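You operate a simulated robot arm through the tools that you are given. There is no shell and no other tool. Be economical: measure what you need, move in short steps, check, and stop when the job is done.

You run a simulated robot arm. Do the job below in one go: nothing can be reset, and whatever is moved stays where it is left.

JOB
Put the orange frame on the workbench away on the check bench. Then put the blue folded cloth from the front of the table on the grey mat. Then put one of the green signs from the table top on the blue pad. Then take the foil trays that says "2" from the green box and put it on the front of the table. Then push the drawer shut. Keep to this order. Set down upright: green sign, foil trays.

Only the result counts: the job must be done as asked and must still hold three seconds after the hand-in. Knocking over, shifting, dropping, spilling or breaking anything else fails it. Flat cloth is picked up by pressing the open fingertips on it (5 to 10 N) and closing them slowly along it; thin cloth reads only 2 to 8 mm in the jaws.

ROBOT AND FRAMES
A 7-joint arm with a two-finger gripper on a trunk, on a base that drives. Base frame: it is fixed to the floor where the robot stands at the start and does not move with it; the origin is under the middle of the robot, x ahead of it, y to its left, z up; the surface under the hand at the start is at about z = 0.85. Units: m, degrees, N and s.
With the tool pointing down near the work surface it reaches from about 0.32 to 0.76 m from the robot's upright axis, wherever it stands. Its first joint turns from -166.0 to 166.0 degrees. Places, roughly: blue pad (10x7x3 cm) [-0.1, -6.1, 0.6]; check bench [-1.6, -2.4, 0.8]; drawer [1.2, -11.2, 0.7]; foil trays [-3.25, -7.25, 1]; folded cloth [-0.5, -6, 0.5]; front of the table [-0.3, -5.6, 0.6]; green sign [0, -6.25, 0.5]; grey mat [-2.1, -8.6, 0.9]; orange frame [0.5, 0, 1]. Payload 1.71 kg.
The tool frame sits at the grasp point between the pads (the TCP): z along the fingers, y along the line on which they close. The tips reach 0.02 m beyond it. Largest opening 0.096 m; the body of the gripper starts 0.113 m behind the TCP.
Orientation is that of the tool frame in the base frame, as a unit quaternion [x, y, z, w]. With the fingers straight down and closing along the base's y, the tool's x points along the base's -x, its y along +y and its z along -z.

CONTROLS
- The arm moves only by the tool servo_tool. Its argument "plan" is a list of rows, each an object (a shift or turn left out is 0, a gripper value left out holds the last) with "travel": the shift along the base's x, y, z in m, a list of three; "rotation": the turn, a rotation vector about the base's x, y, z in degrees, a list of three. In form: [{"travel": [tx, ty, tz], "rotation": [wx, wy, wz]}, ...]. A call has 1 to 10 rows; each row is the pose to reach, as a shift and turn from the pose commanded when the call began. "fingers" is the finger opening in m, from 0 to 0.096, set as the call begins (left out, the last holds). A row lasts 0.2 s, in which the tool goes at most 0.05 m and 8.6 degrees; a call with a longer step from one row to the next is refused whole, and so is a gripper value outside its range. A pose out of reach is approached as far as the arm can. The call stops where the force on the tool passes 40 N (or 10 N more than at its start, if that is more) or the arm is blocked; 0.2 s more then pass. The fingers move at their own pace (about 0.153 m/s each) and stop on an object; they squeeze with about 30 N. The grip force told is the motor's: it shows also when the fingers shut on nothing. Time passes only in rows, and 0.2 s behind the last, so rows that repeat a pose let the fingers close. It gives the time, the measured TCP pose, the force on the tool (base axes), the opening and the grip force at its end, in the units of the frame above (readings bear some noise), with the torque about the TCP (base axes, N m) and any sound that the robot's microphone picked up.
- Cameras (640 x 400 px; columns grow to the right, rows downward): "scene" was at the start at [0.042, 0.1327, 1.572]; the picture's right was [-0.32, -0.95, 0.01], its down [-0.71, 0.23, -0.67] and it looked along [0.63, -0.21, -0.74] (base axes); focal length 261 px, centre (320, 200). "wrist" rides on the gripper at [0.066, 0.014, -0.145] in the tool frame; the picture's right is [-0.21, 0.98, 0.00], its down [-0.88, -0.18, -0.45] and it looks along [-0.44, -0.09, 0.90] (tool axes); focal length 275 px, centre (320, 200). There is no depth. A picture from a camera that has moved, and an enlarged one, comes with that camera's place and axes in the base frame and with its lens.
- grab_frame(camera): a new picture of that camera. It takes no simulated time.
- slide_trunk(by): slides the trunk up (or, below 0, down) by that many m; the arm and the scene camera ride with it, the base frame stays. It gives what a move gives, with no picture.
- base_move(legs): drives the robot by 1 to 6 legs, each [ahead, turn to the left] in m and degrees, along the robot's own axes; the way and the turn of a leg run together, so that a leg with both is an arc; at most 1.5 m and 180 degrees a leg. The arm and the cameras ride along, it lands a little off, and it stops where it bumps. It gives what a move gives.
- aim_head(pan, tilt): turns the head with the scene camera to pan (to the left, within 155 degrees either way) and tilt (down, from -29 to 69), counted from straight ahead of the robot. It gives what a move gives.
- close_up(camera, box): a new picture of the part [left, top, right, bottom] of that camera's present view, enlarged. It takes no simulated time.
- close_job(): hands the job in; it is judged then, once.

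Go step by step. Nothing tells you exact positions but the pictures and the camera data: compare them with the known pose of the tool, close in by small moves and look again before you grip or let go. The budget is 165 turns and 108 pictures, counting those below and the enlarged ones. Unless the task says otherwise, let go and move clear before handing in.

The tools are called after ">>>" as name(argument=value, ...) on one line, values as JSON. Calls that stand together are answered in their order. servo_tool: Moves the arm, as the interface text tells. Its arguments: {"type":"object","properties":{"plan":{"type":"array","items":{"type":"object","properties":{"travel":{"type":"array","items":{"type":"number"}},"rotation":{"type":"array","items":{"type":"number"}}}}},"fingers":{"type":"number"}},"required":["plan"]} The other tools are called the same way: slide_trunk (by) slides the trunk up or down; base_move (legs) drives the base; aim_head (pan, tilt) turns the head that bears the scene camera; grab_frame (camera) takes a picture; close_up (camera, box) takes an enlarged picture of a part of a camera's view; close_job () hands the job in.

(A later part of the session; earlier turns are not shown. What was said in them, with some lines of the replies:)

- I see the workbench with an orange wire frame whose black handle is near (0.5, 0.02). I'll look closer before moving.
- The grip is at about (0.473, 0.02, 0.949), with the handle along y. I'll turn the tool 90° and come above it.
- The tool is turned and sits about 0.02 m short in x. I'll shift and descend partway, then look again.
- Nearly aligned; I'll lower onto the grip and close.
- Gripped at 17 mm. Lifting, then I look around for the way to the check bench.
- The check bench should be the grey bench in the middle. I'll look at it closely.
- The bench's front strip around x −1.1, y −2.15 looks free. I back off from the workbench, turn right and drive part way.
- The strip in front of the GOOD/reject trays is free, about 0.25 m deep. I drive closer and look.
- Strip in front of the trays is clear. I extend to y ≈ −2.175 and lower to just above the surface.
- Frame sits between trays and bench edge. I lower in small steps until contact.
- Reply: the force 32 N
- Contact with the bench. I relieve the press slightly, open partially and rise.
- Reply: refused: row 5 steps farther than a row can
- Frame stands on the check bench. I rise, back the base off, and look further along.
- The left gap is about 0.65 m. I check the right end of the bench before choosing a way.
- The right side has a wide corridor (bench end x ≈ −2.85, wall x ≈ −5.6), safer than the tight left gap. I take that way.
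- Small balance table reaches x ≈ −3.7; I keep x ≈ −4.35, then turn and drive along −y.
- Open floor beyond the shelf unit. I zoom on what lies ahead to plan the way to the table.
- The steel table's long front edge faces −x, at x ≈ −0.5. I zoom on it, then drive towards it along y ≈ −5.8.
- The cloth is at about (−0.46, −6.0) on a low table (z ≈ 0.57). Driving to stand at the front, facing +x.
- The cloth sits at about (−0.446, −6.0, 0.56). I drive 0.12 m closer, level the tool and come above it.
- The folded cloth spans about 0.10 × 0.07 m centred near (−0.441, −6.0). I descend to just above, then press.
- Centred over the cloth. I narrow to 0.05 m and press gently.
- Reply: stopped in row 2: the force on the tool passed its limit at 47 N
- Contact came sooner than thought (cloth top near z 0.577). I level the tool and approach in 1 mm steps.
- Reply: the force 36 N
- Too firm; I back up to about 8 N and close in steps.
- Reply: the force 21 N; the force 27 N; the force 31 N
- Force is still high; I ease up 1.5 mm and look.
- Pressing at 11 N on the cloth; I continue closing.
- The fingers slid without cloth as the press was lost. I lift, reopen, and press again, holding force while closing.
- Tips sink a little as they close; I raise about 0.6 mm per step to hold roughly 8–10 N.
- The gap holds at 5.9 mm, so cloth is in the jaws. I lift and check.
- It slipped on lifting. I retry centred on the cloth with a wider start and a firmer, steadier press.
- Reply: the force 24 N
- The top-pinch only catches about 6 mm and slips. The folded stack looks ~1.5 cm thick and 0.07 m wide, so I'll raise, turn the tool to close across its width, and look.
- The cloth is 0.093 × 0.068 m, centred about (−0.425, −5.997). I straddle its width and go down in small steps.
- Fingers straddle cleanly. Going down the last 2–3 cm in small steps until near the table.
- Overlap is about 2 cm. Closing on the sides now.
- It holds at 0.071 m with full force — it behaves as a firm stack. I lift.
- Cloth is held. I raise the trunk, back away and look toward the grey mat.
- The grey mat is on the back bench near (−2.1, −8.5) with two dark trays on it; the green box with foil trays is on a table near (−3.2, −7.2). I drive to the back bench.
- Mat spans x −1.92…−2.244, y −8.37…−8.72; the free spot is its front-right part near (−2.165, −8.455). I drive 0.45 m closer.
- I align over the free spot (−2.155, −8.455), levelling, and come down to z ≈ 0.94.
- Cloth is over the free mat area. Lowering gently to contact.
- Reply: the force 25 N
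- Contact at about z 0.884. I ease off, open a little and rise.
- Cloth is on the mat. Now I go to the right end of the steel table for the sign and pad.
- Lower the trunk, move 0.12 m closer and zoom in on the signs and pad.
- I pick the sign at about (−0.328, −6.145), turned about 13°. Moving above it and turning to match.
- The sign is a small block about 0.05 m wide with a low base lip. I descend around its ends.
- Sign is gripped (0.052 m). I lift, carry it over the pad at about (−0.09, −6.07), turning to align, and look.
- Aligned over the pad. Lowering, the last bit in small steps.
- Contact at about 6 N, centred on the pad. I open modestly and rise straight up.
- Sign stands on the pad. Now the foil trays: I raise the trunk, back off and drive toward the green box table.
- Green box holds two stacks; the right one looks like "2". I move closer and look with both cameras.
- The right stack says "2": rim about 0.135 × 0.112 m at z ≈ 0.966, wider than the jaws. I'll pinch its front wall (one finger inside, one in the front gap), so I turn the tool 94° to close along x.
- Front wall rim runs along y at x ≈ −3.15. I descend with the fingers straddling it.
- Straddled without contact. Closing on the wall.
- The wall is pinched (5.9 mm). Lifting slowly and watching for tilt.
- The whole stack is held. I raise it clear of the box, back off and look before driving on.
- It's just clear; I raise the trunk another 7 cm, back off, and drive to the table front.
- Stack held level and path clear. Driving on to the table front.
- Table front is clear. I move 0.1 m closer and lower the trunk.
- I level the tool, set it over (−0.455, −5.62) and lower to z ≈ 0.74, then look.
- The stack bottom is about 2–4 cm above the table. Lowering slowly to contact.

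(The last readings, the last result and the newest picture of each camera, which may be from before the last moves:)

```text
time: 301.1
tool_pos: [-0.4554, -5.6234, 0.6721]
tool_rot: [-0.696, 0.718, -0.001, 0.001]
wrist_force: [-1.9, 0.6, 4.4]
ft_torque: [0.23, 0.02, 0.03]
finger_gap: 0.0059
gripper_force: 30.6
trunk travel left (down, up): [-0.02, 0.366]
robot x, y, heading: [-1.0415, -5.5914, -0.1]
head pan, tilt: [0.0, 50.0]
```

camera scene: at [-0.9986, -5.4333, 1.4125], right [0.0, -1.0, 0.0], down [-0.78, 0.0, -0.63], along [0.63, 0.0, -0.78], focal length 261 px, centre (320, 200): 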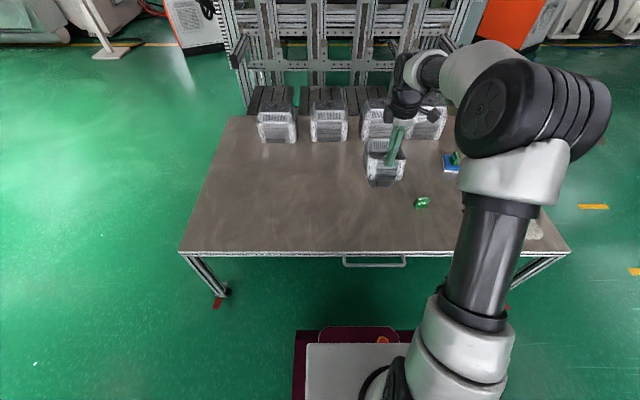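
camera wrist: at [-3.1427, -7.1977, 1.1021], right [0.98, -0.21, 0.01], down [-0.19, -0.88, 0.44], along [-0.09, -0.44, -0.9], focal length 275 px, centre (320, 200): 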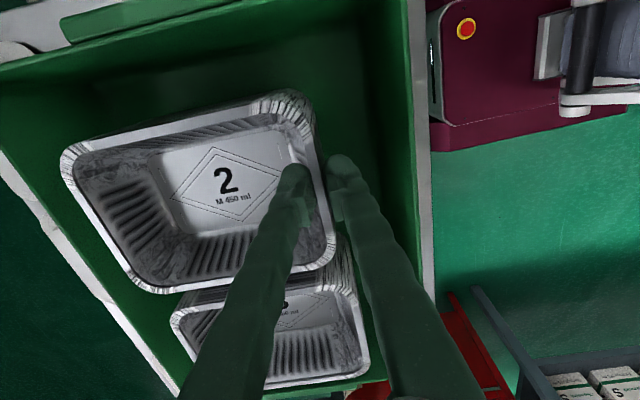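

Contact reached. I check that it's level, then release.

>>> close_up(camera="scene", box=[320, 130, 480, 260])

>>> servo_tool(fingers=0.03, plan=[{"travel": [0, 0, 0.001]}, {"travel": [0, 0, 0.001]}, {"travel": [0, 0, 0.001]}])

>>> grab_frame(camera="wrist")

```text
3.08 times, centred on (400, 195) of scene
camera zoom: at [-0.9994, -5.4333, 1.4126], right [0.0, -1.0, 0.0], down [-0.78, 0.0, -0.63], along [0.63, 0.0, -0.78], focal length 803 px, centre (74, 215)
```

zoom: 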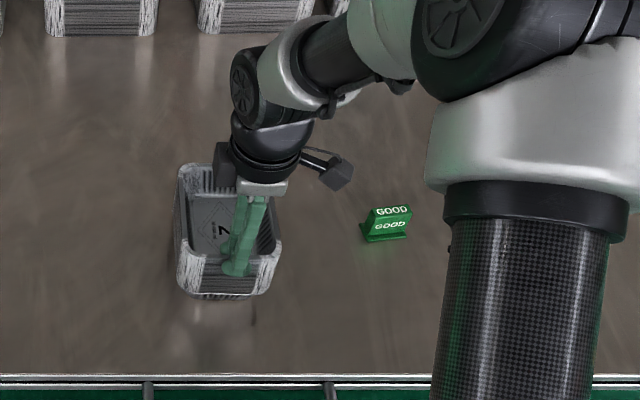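

```text
time: 301.9
tool_pos: [-0.4565, -5.6236, 0.6729]
tool_rot: [-0.696, 0.718, -0.001, 0.0]
wrist_force: [-0.4, -0.5, -0.4]
ft_torque: [-0.01, 0.0, -0.02]
finger_gap: 0.0303
gripper_force: 0.0
trunk travel left (down, up): [-0.02, 0.366]
robot x, y, heading: [-1.0384, -5.5915, -0.3]
head pan, tilt: [0.0, 50.0]
```

```text
20 pictures are left
camera wrist: at [-0.4713, -5.6887, 0.8186], right [-0.97, 0.24, 0.0], down [0.21, 0.87, 0.44], along [0.11, 0.43, -0.9], focal length 275 px, centre (320, 200)
```

wrist: 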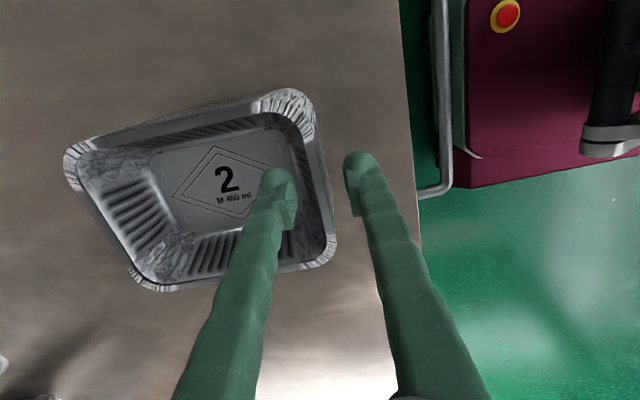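

The "2" stack stands upright on the front of the table. I rise, back off and look toward the drawer.

>>> servo_tool(plan=[{"travel": [0, 0, 0.03]}, {"travel": [0, 0, 0.07]}, {"travel": [0, 0, 0.11]}, {"travel": [0, 0, 0.15]}, {"travel": [0, 0, 0.19]}])

>>> slide_trunk(by=0.25)

>>> base_move(legs=[[-0.5, 0], [0, -75]])

>>> aim_head(pan=20, tilt=22)

>>> grab_frame(camera="scene")

```text
time: 303.1
tool_pos: [-0.454, -5.6232, 0.8624]
tool_rot: [-0.696, 0.718, -0.001, -0.001]
wrist_force: [-0.1, 0.1, 0.3]
ft_torque: [0.01, 0.0, 0.02]
finger_gap: 0.0298
gripper_force: 0.1
trunk travel left (down, up): [-0.02, 0.366]
robot x, y, heading: [-1.041, -5.5952, -0.2]
head pan, tilt: [0.0, 50.0]
```

```text
time: 305.7
tool_pos: [-0.4542, -5.6221, 1.1122]
tool_rot: [-0.696, 0.718, 0.0, -0.001]
wrist_force: [-1.1, -0.6, 0.0]
ft_torque: [-0.01, 0.02, 0.04]
finger_gap: 0.0301
gripper_force: 0.0
trunk travel left (down, up): [-0.27, 0.116]
robot x, y, heading: [-1.0377, -5.5883, -0.2]
head pan, tilt: [0.0, 50.0]
```

```text
time: 312.6
tool_pos: [-1.4149, -6.1667, 1.1123]
tool_rot: [-0.115, 0.993, 0.0, 0.0]
wrist_force: [0.3, -0.1, 0.9]
ft_torque: [-0.02, 0.01, 0.05]
finger_gap: 0.0298
gripper_force: 0.1
trunk travel left (down, up): [-0.27, 0.116]
robot x, y, heading: [-1.5328, -5.5923, -74.9]
head pan, tilt: [0.0, 50.0]
```

```text
time: 313.6
tool_pos: [-1.4178, -6.1506, 1.1204]
tool_rot: [-0.115, 0.993, -0.007, 0.0]
wrist_force: [-0.2, 0.2, 0.1]
ft_torque: [0.0, 0.0, -0.01]
finger_gap: 0.0299
gripper_force: 0.0
trunk travel left (down, up): [-0.27, 0.116]
robot x, y, heading: [-1.5362, -5.5919, -75.2]
head pan, tilt: [20.0, 22.0]
```

```text
19 pictures are left
camera scene: at [-1.3374, -5.5944, 1.7043], right [-0.82, -0.57, -0.01], down [-0.22, 0.32, -0.92], along [0.53, -0.75, -0.39], focal length 261 px, centre (320, 200)
```

scene: 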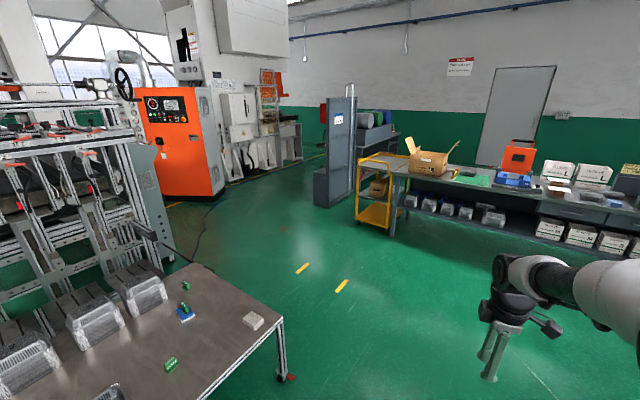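

The drawer cabinet is behind the partition near (0.7, −8.8). I drive south-east past the table and look again.

>>> base_move(legs=[[1.5, 0], [0, 60], [1.4, 0], [0, -60]])

>>> aim_head(pan=15, tilt=18)

>>> grab_frame(camera="scene")

```text
time: 335.0
tool_pos: [0.3529, -7.9869, 1.1208]
tool_rot: [-0.127, 0.992, -0.007, -0.001]
wrist_force: [0.1, -0.2, -0.8]
ft_torque: [0.01, 0.02, -0.06]
finger_gap: 0.0302
gripper_force: 0.0
trunk travel left (down, up): [-0.27, 0.116]
robot x, y, heading: [0.2301, -7.4254, -73.5]
head pan, tilt: [20.0, 22.0]
```

```text
time: 335.6
tool_pos: [0.3475, -7.9678, 1.1305]
tool_rot: [-0.126, 0.992, -0.016, 0.0]
wrist_force: [0.5, 0.3, -0.2]
ft_torque: [-0.02, 0.01, 0.0]
finger_gap: 0.0301
gripper_force: 0.1
trunk travel left (down, up): [-0.27, 0.116]
robot x, y, heading: [0.2293, -7.429, -74.1]
head pan, tilt: [15.0, 18.0]
```

```text
18 pictures are left
camera scene: at [0.4169, -7.4304, 1.7109], right [-0.85, -0.52, 0.0], down [-0.16, 0.28, -0.95], along [0.49, -0.81, -0.32], focal length 261 px, centre (320, 200)
```

scene: 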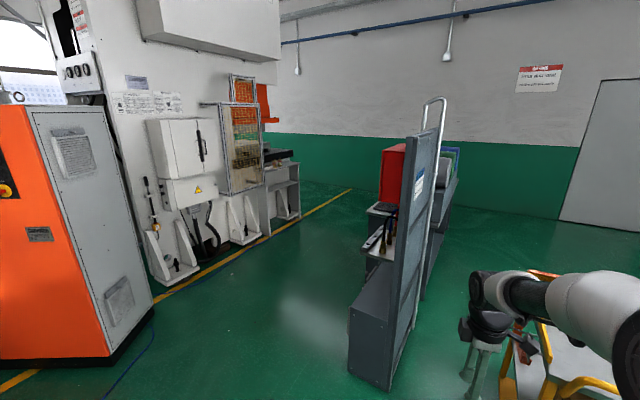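

The bench's working side faces +x, with a free aisle (x ≈ 1.1–2.8). I drive around the partition into the aisle.

>>> base_move(legs=[[0, 53.5], [1.42, 0], [0, -69.5], [1.0, 0]])

>>> aim_head(pan=-20, tilt=30)

>>> grab_frame(camera="scene")

```text
time: 354.5
tool_pos: [1.4757, -9.4842, 1.1287]
tool_rot: [0.024, 1.0, -0.015, -0.002]
wrist_force: [-0.4, -0.1, 0.4]
ft_torque: [0.02, -0.01, 0.02]
finger_gap: 0.0301
gripper_force: 0.1
trunk travel left (down, up): [-0.27, 0.116]
robot x, y, heading: [1.5217, -8.9317, -91.2]
head pan, tilt: [15.0, 18.0]
```

```text
time: 355.5
tool_pos: [1.4758, -9.4665, 1.1371]
tool_rot: [0.024, 0.999, -0.023, -0.002]
wrist_force: [0.2, -0.2, 0.1]
ft_torque: [-0.03, 0.06, -0.04]
finger_gap: 0.0299
gripper_force: 0.1
trunk travel left (down, up): [-0.27, 0.116]
robot x, y, heading: [1.5217, -8.9345, -91.4]
head pan, tilt: [-20.0, 30.0]
```

```text
17 pictures are left
camera scene: at [1.6467, -8.9839, 1.6917], right [-0.93, 0.36, 0.01], down [0.18, 0.48, -0.86], along [-0.31, -0.8, -0.51], focal length 261 px, centre (320, 200)
```

scene: 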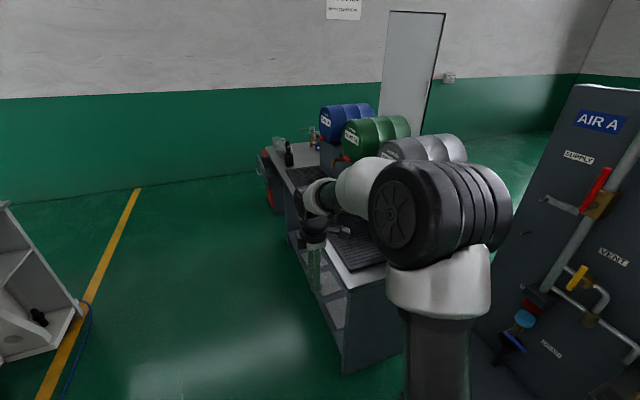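

>>> close_up(camera="scene", box=[230, 110, 370, 230])

```text
3.33 times, centred on (300, 170) of scene
camera zoom: at [1.6467, -8.9839, 1.6917], right [-0.93, 0.36, 0.01], down [0.18, 0.48, -0.86], along [-0.31, -0.8, -0.51], focal length 870 px, centre (387, 300)
```

zoom: 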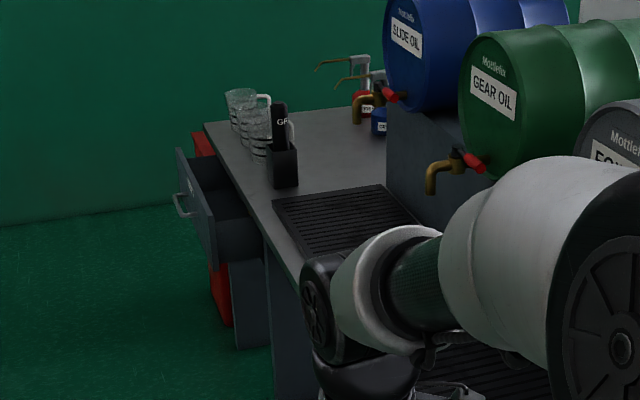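

The drawer stands open at the far end of the bench, its front near x ≈ 1.4, y ≈ −11.15, z ≈ 0.7. I drive to face it from the aisle.

>>> base_move(legs=[[0, 16], [1.5, 0], [0.78, 0], [0, -104.6]])

>>> aim_head(pan=0, tilt=48)

>>> grab_frame(camera="scene")

>>> grab_frame(camera="wrist")

```text
time: 373.7
tool_pos: [1.5238, -11.1203, 1.1363]
tool_rot: [0.71, 0.704, -0.014, -0.018]
wrist_force: [0.0, -0.6, -0.8]
ft_torque: [-0.01, 0.04, 0.01]
finger_gap: 0.0299
gripper_force: 0.1
trunk travel left (down, up): [-0.27, 0.116]
robot x, y, heading: [2.0581, -11.1572, -179.2]
head pan, tilt: [-20.0, 30.0]
```

```text
time: 374.5
tool_pos: [1.5416, -11.1192, 1.1452]
tool_rot: [0.711, 0.702, -0.02, -0.022]
wrist_force: [-1.0, 0.2, 0.1]
ft_torque: [-0.01, -0.04, 0.02]
finger_gap: 0.03
gripper_force: 0.1
trunk travel left (down, up): [-0.27, 0.116]
robot x, y, heading: [2.0602, -11.1525, -179.0]
head pan, tilt: [0.0, 48.0]
```

```text
15 pictures are left
camera scene: at [2.0167, -11.3066, 1.665], right [-0.02, 1.0, 0.0], down [0.75, 0.01, -0.66], along [-0.66, -0.01, -0.75], focal length 261 px, centre (320, 200)
```

scene: 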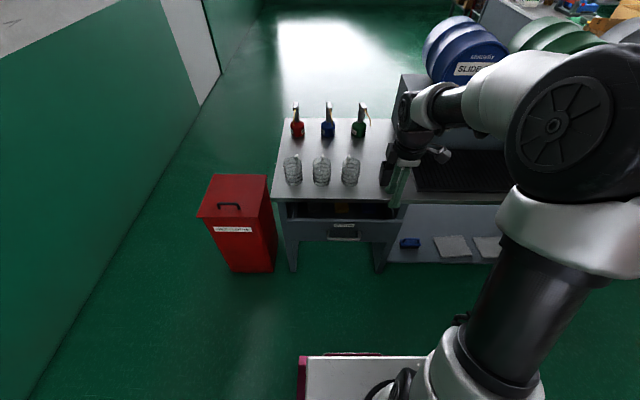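

```text
14 pictures are left
camera wrist: at [1.5651, -11.0559, 1.2887], right [0.97, -0.22, -0.06], down [-0.17, -0.88, 0.45], along [-0.15, -0.43, -0.89], focal length 275 px, centre (320, 200)
```

wrist: 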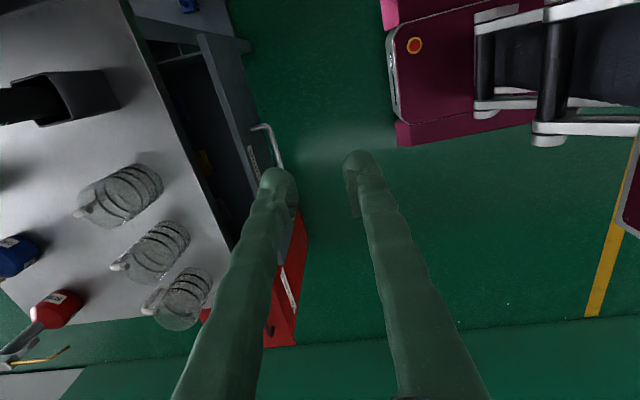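

>>> close_up(camera="scene", box=[260, 170, 430, 280])

```text
3.64 times, centred on (345, 225) of scene
camera zoom: at [2.0167, -11.3066, 1.665], right [-0.02, 1.0, 0.0], down [0.75, 0.01, -0.66], along [-0.66, -0.01, -0.75], focal length 948 px, centre (229, 109)
```

zoom: 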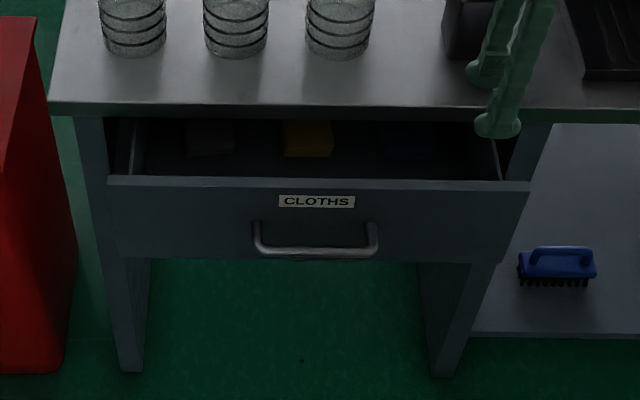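

Drawer "CLOTHS": handle bar at about (1.41, −11.21, 0.74). I'll close the fingers, turn the tool so its slim side faces the bench, then push on the handle. First turn while high.

>>> servo_tool(fingers=0.0, plan=[{"travel": [0.008, -0.009, 0], "rotation": [0, 0, -8.5]}, {"travel": [0.016, -0.018, 0], "rotation": [0, 0, -17]}, {"travel": [0.024, -0.027, 0], "rotation": [0, 0, -25.5]}, {"travel": [0.032, -0.036, 0], "rotation": [0, 0, -34]}, {"travel": [0.04, -0.045, 0], "rotation": [0, 0, -42.5]}, {"travel": [0.048, -0.054, 0], "rotation": [0, 0, -51]}, {"travel": [0.056, -0.063, 0], "rotation": [0, 0, -59.5]}, {"travel": [0.064, -0.072, 0], "rotation": [0, 0, -68]}, {"travel": [0.072, -0.081, 0], "rotation": [0, 0, -76.5]}, {"travel": [0.08, -0.09, 0], "rotation": [0, 0, -85]}])

>>> base_move(legs=[[0.1, 0]])

>>> slide_trunk(by=-0.25)

>>> grab_frame(camera="scene")

```text
time: 376.7
tool_pos: [1.6217, -11.2104, 1.1453]
tool_rot: [0.999, 0.038, 0.001, -0.031]
wrist_force: [1.0, -0.4, 0.2]
ft_torque: [-0.03, -0.03, 0.0]
finger_gap: 0.0001
gripper_force: 29.8
trunk travel left (down, up): [-0.27, 0.116]
robot x, y, heading: [2.0591, -11.1551, -178.9]
head pan, tilt: [0.0, 48.0]
```

```text
time: 377.9
tool_pos: [1.5529, -11.2104, 1.157]
tool_rot: [0.999, 0.039, -0.013, -0.031]
wrist_force: [2.6, 1.0, 1.6]
ft_torque: [0.01, 0.34, 0.0]
finger_gap: 0.0
gripper_force: 29.8
trunk travel left (down, up): [-0.27, 0.116]
robot x, y, heading: [1.9613, -11.1567, -178.9]
head pan, tilt: [0.0, 48.0]
```

```text
time: 380.5
tool_pos: [1.5205, -11.2115, 0.8959]
tool_rot: [0.999, 0.039, 0.002, -0.031]
wrist_force: [0.1, 0.2, 0.7]
ft_torque: [-0.02, 0.01, 0.05]
finger_gap: 0.0
gripper_force: 29.3
trunk travel left (down, up): [-0.02, 0.366]
robot x, y, heading: [1.9585, -11.1585, -179.2]
head pan, tilt: [0.0, 48.0]
```

```text
12 pictures are left
camera scene: at [1.9207, -11.3084, 1.4151], right [-0.02, 1.0, 0.0], down [0.75, 0.01, -0.66], along [-0.66, -0.01, -0.75], focal length 261 px, centre (320, 200)
```

scene: 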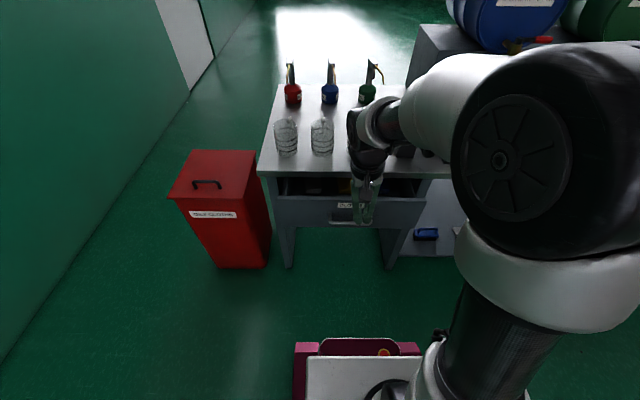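

I level the sideways lean, tilt the fingertips 15° toward the drawer, and lower beside the handle.

>>> servo_tool(plan=[{"travel": [0, -0.006, -0.02], "rotation": [-3.5, 7.5, 0]}, {"travel": [0, -0.012, -0.05], "rotation": [-3.5, 15, 0]}, {"travel": [0, -0.015, -0.09], "rotation": [-3.5, 15, 0]}, {"travel": [0, -0.015, -0.13], "rotation": [-3.5, 15, 0]}, {"travel": [0, -0.015, -0.15], "rotation": [-3.5, 15, 0]}, {"travel": [0, -0.015, -0.15], "rotation": [-3.5, 15, 0]}])

>>> close_up(camera="scene", box=[260, 150, 430, 270])

>>> grab_frame(camera="wrist")

```text
time: 381.9
tool_pos: [1.5205, -11.2262, 0.7438]
tool_rot: [0.991, 0.033, -0.131, -0.005]
wrist_force: [-0.5, -0.6, -0.4]
ft_torque: [-0.02, 0.03, 0.03]
finger_gap: 0.0
gripper_force: 29.5
trunk travel left (down, up): [-0.02, 0.366]
robot x, y, heading: [1.9606, -11.1571, -179.0]
head pan, tilt: [0.0, 48.0]
```

```text
3.33 times, centred on (345, 210) of scene
camera zoom: at [1.9208, -11.3085, 1.4152], right [-0.02, 1.0, 0.0], down [0.75, 0.01, -0.66], along [-0.66, -0.01, -0.75], focal length 870 px, centre (237, 167)
```

zoom: 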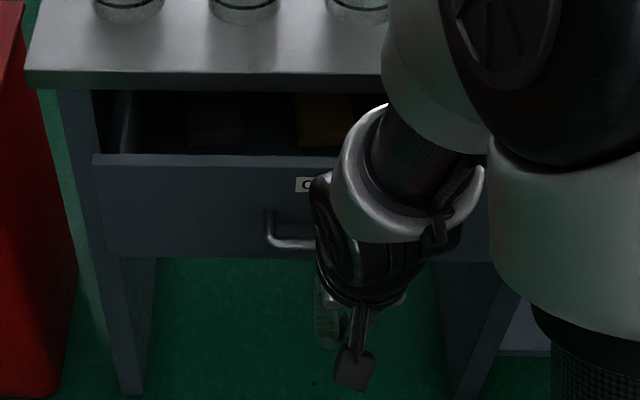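

```text
10 pictures are left
camera wrist: at [1.6236, -11.2356, 0.8665], right [-0.13, -0.99, 0.04], down [-0.74, 0.12, 0.66], along [-0.66, 0.06, -0.75], focal length 275 px, centre (320, 200)
```

wrist: 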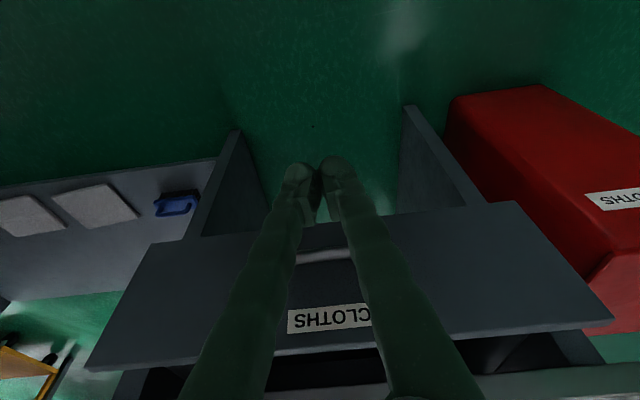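

The handle bar is nearer z ≈ 0.685. I lower 5 cm and push forward in small steps.

>>> servo_tool(plan=[{"travel": [0, 0, -0.025]}, {"travel": [0, 0, -0.052]}, {"travel": [-0.03, 0, -0.052]}, {"travel": [-0.06, 0, -0.052]}, {"travel": [-0.08, 0, -0.052]}, {"travel": [-0.09, 0, -0.052]}, {"travel": [-0.1, 0, -0.052]}, {"travel": [-0.11, 0, -0.052]}, {"travel": [-0.12, 0, -0.052]}])

>>> grab_frame(camera="wrist")

```text
time: 383.9
tool_pos: [1.4, -11.2269, 0.6938]
tool_rot: [0.991, 0.034, -0.13, -0.005]
wrist_force: [0.0, 1.0, 0.1]
ft_torque: [-0.01, 0.1, -0.01]
finger_gap: 0.0
gripper_force: 29.9
trunk travel left (down, up): [-0.02, 0.366]
robot x, y, heading: [1.9558, -11.1579, -179.2]
head pan, tilt: [0.0, 48.0]
```

```text
9 pictures are left
camera wrist: at [1.5026, -11.2374, 0.8157], right [-0.13, -0.99, 0.04], down [-0.74, 0.12, 0.66], along [-0.66, 0.06, -0.75], focal length 275 px, centre (320, 200)
```

wrist: 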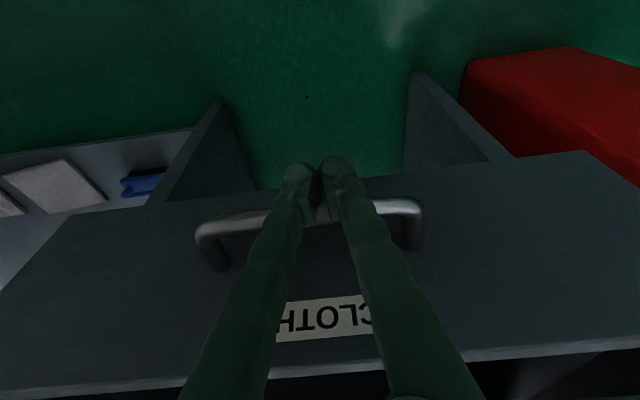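

Nearly touching the bar. I push on in 1 cm steps.

>>> servo_tool(plan=[{"travel": [-0.01, 0, 0]}, {"travel": [-0.02, 0, 0]}, {"travel": [-0.03, 0, 0]}, {"travel": [-0.04, 0, 0]}, {"travel": [-0.05, 0, 0]}])

>>> close_up(camera="scene", box=[240, 120, 430, 270])

```text
time: 385.1
tool_pos: [1.3505, -11.2272, 0.6929]
tool_rot: [0.991, 0.033, -0.13, -0.005]
wrist_force: [0.0, 0.0, -0.6]
ft_torque: [0.01, -0.02, 0.0]
finger_gap: 0.0002
gripper_force: 29.5
trunk travel left (down, up): [-0.02, 0.366]
robot x, y, heading: [1.9584, -11.1557, -179.2]
head pan, tilt: [0.0, 48.0]
```

```text
2.67 times, centred on (335, 195) of scene
camera zoom: at [1.9207, -11.3084, 1.4152], right [-0.02, 1.0, 0.0], down [0.75, 0.01, -0.66], along [-0.66, -0.01, -0.75], focal length 696 px, centre (280, 213)
```

zoom: 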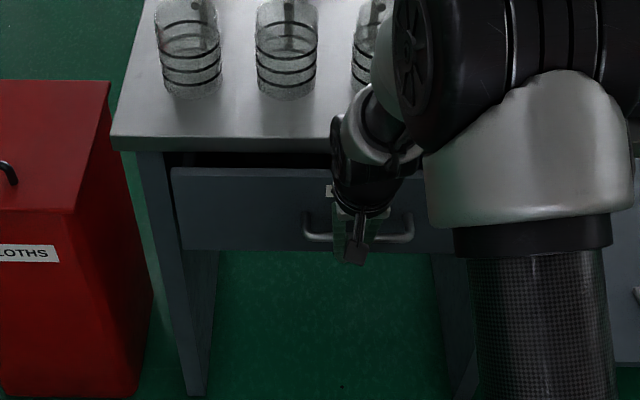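

The drawer slides in easily. Continuing until it stops.

>>> servo_tool(plan=[{"travel": [-0.01, 0, 0]}, {"travel": [-0.02, 0, 0]}, {"travel": [-0.03, 0, 0]}, {"travel": [-0.04, 0, 0]}])

>>> close_up(camera="scene", box=[240, 120, 430, 270])

```text
time: 386.1
tool_pos: [1.3104, -11.2271, 0.6952]
tool_rot: [0.991, 0.034, -0.132, -0.005]
wrist_force: [0.0, 1.0, -0.1]
ft_torque: [-0.02, -0.03, -0.01]
finger_gap: 0.0
gripper_force: 29.4
trunk travel left (down, up): [-0.02, 0.366]
robot x, y, heading: [1.9611, -11.1574, -179.1]
head pan, tilt: [0.0, 48.0]
```

```text
2.67 times, centred on (335, 195) of scene
camera zoom: at [1.9207, -11.3084, 1.4152], right [-0.02, 1.0, 0.0], down [0.75, 0.01, -0.66], along [-0.66, -0.01, -0.75], focal length 696 px, centre (280, 213)
```

zoom: 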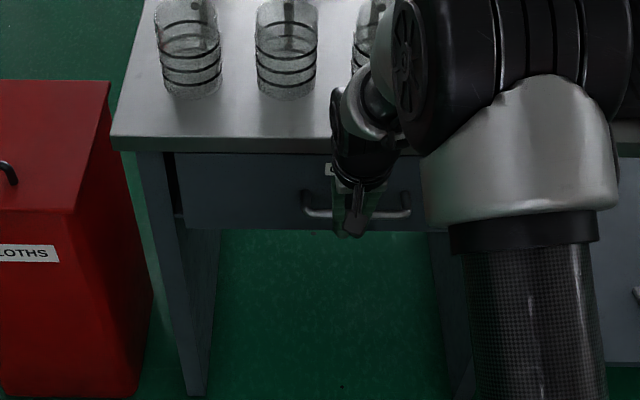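

>>> servo_tool(plan=[{"travel": [-0.005, 0, 0]}, {"travel": [-0.01, 0, 0]}, {"travel": [-0.015, 0, 0]}, {"travel": [-0.02, 0, 0]}])

>>> close_up(camera="scene", box=[240, 120, 430, 270])

```text
time: 387.1
tool_pos: [1.2939, -11.2268, 0.69]
tool_rot: [0.992, 0.034, -0.125, -0.006]
wrist_force: [24.5, -0.5, -19.4]
ft_torque: [-0.09, -0.32, -0.19]
finger_gap: 0.0
gripper_force: 29.3
trunk travel left (down, up): [-0.02, 0.366]
robot x, y, heading: [1.9611, -11.1562, -178.9]
head pan, tilt: [0.0, 48.0]
```

```text
2.67 times, centred on (335, 195) of scene
camera zoom: at [1.9211, -11.3086, 1.415], right [-0.02, 1.0, 0.0], down [0.75, 0.01, -0.66], along [-0.66, -0.01, -0.75], focal length 696 px, centre (280, 213)
```

zoom: 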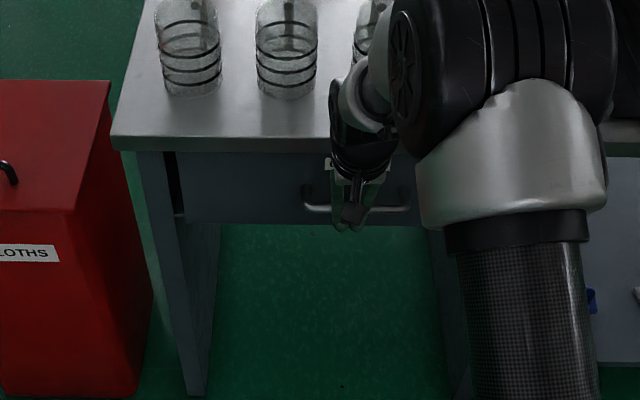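

Resistance of about 25 N at the fingertips: the drawer is at its stop. I pull back and check.

>>> servo_tool(plan=[{"travel": [0.03, 0, 0]}, {"travel": [0.07, 0, 0]}, {"travel": [0.11, 0, 0]}, {"travel": [0.15, 0, 0.01]}, {"travel": [0.18, 0.0, 0.04]}, {"travel": [0.18, 0.0, 0.08]}, {"travel": [0.18, 0.04, 0.11]}, {"travel": [0.18, 0.08, 0.14]}])

>>> close_up(camera="scene", box=[240, 120, 430, 270])

>>> grab_frame(camera="wrist")

```text
time: 388.9
tool_pos: [1.4721, -11.1465, 0.8339]
tool_rot: [0.991, 0.034, -0.131, -0.004]
wrist_force: [0.3, -0.7, 0.0]
ft_torque: [-0.02, -0.01, -0.01]
finger_gap: 0.0001
gripper_force: 29.9
trunk travel left (down, up): [-0.02, 0.366]
robot x, y, heading: [1.9569, -11.1541, -179.2]
head pan, tilt: [0.0, 48.0]
```

```text
2.67 times, centred on (335, 195) of scene
camera zoom: at [1.9209, -11.3082, 1.4152], right [-0.02, 1.0, 0.0], down [0.75, 0.01, -0.66], along [-0.66, -0.01, -0.75], focal length 696 px, centre (280, 213)
```

zoom: 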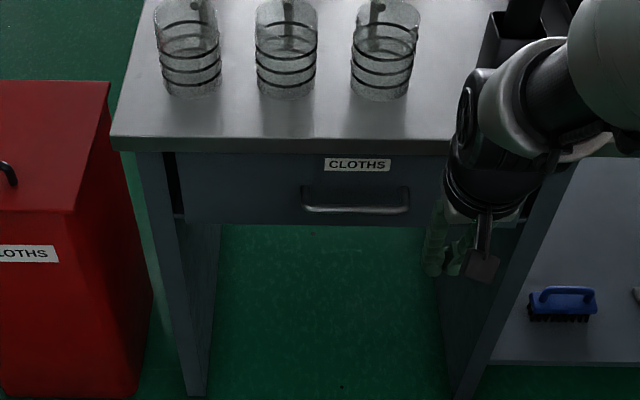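

```text
4 pictures are left
camera wrist: at [1.5749, -11.156, 0.9566], right [-0.13, -0.99, 0.04], down [-0.74, 0.12, 0.66], along [-0.66, 0.06, -0.75], focal length 275 px, centre (320, 200)
```

wrist: 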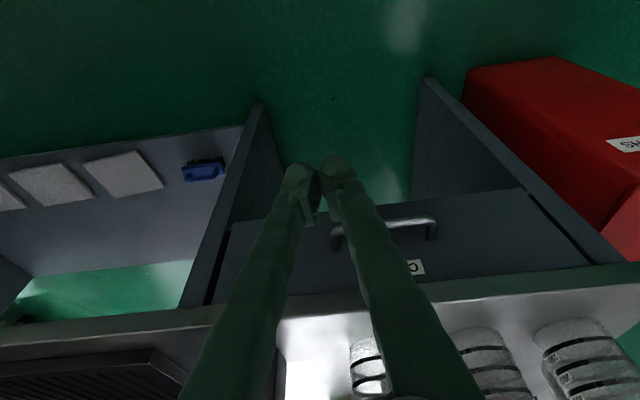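

Drawer front sits flush between the legs; all five tasks are done and the hand is clear. Handing in.

>>> close_job()

```text
The job is handed in.
```

I did all five steps in the order you gave and handed the job in; the result has not been reported back to me.

- **Orange frame:** it stands on the check bench, in the free strip in front of the GOOD and HOLD trays.
- **Blue folded cloth:** it lies on the front-right part of the grey mat, beside the two trays already there. Pinching it from the top slipped twice, so I gripped the folded stack by its sides instead.
- **Green sign:** one GOOD sign stands upright, centred on the blue pad.
- **Foil trays "2":** the whole stack stands upright on the front of the steel table. I took it from the green box by its front wall, as it was too wide for the gripper.
- **Drawer:** I pushed the CLOTHS drawer by its handle until it stopped at about 25 N. In the pictures its front looks flush with the bench.

I saw nothing else knocked over or moved, and the hand was clear at hand-in.
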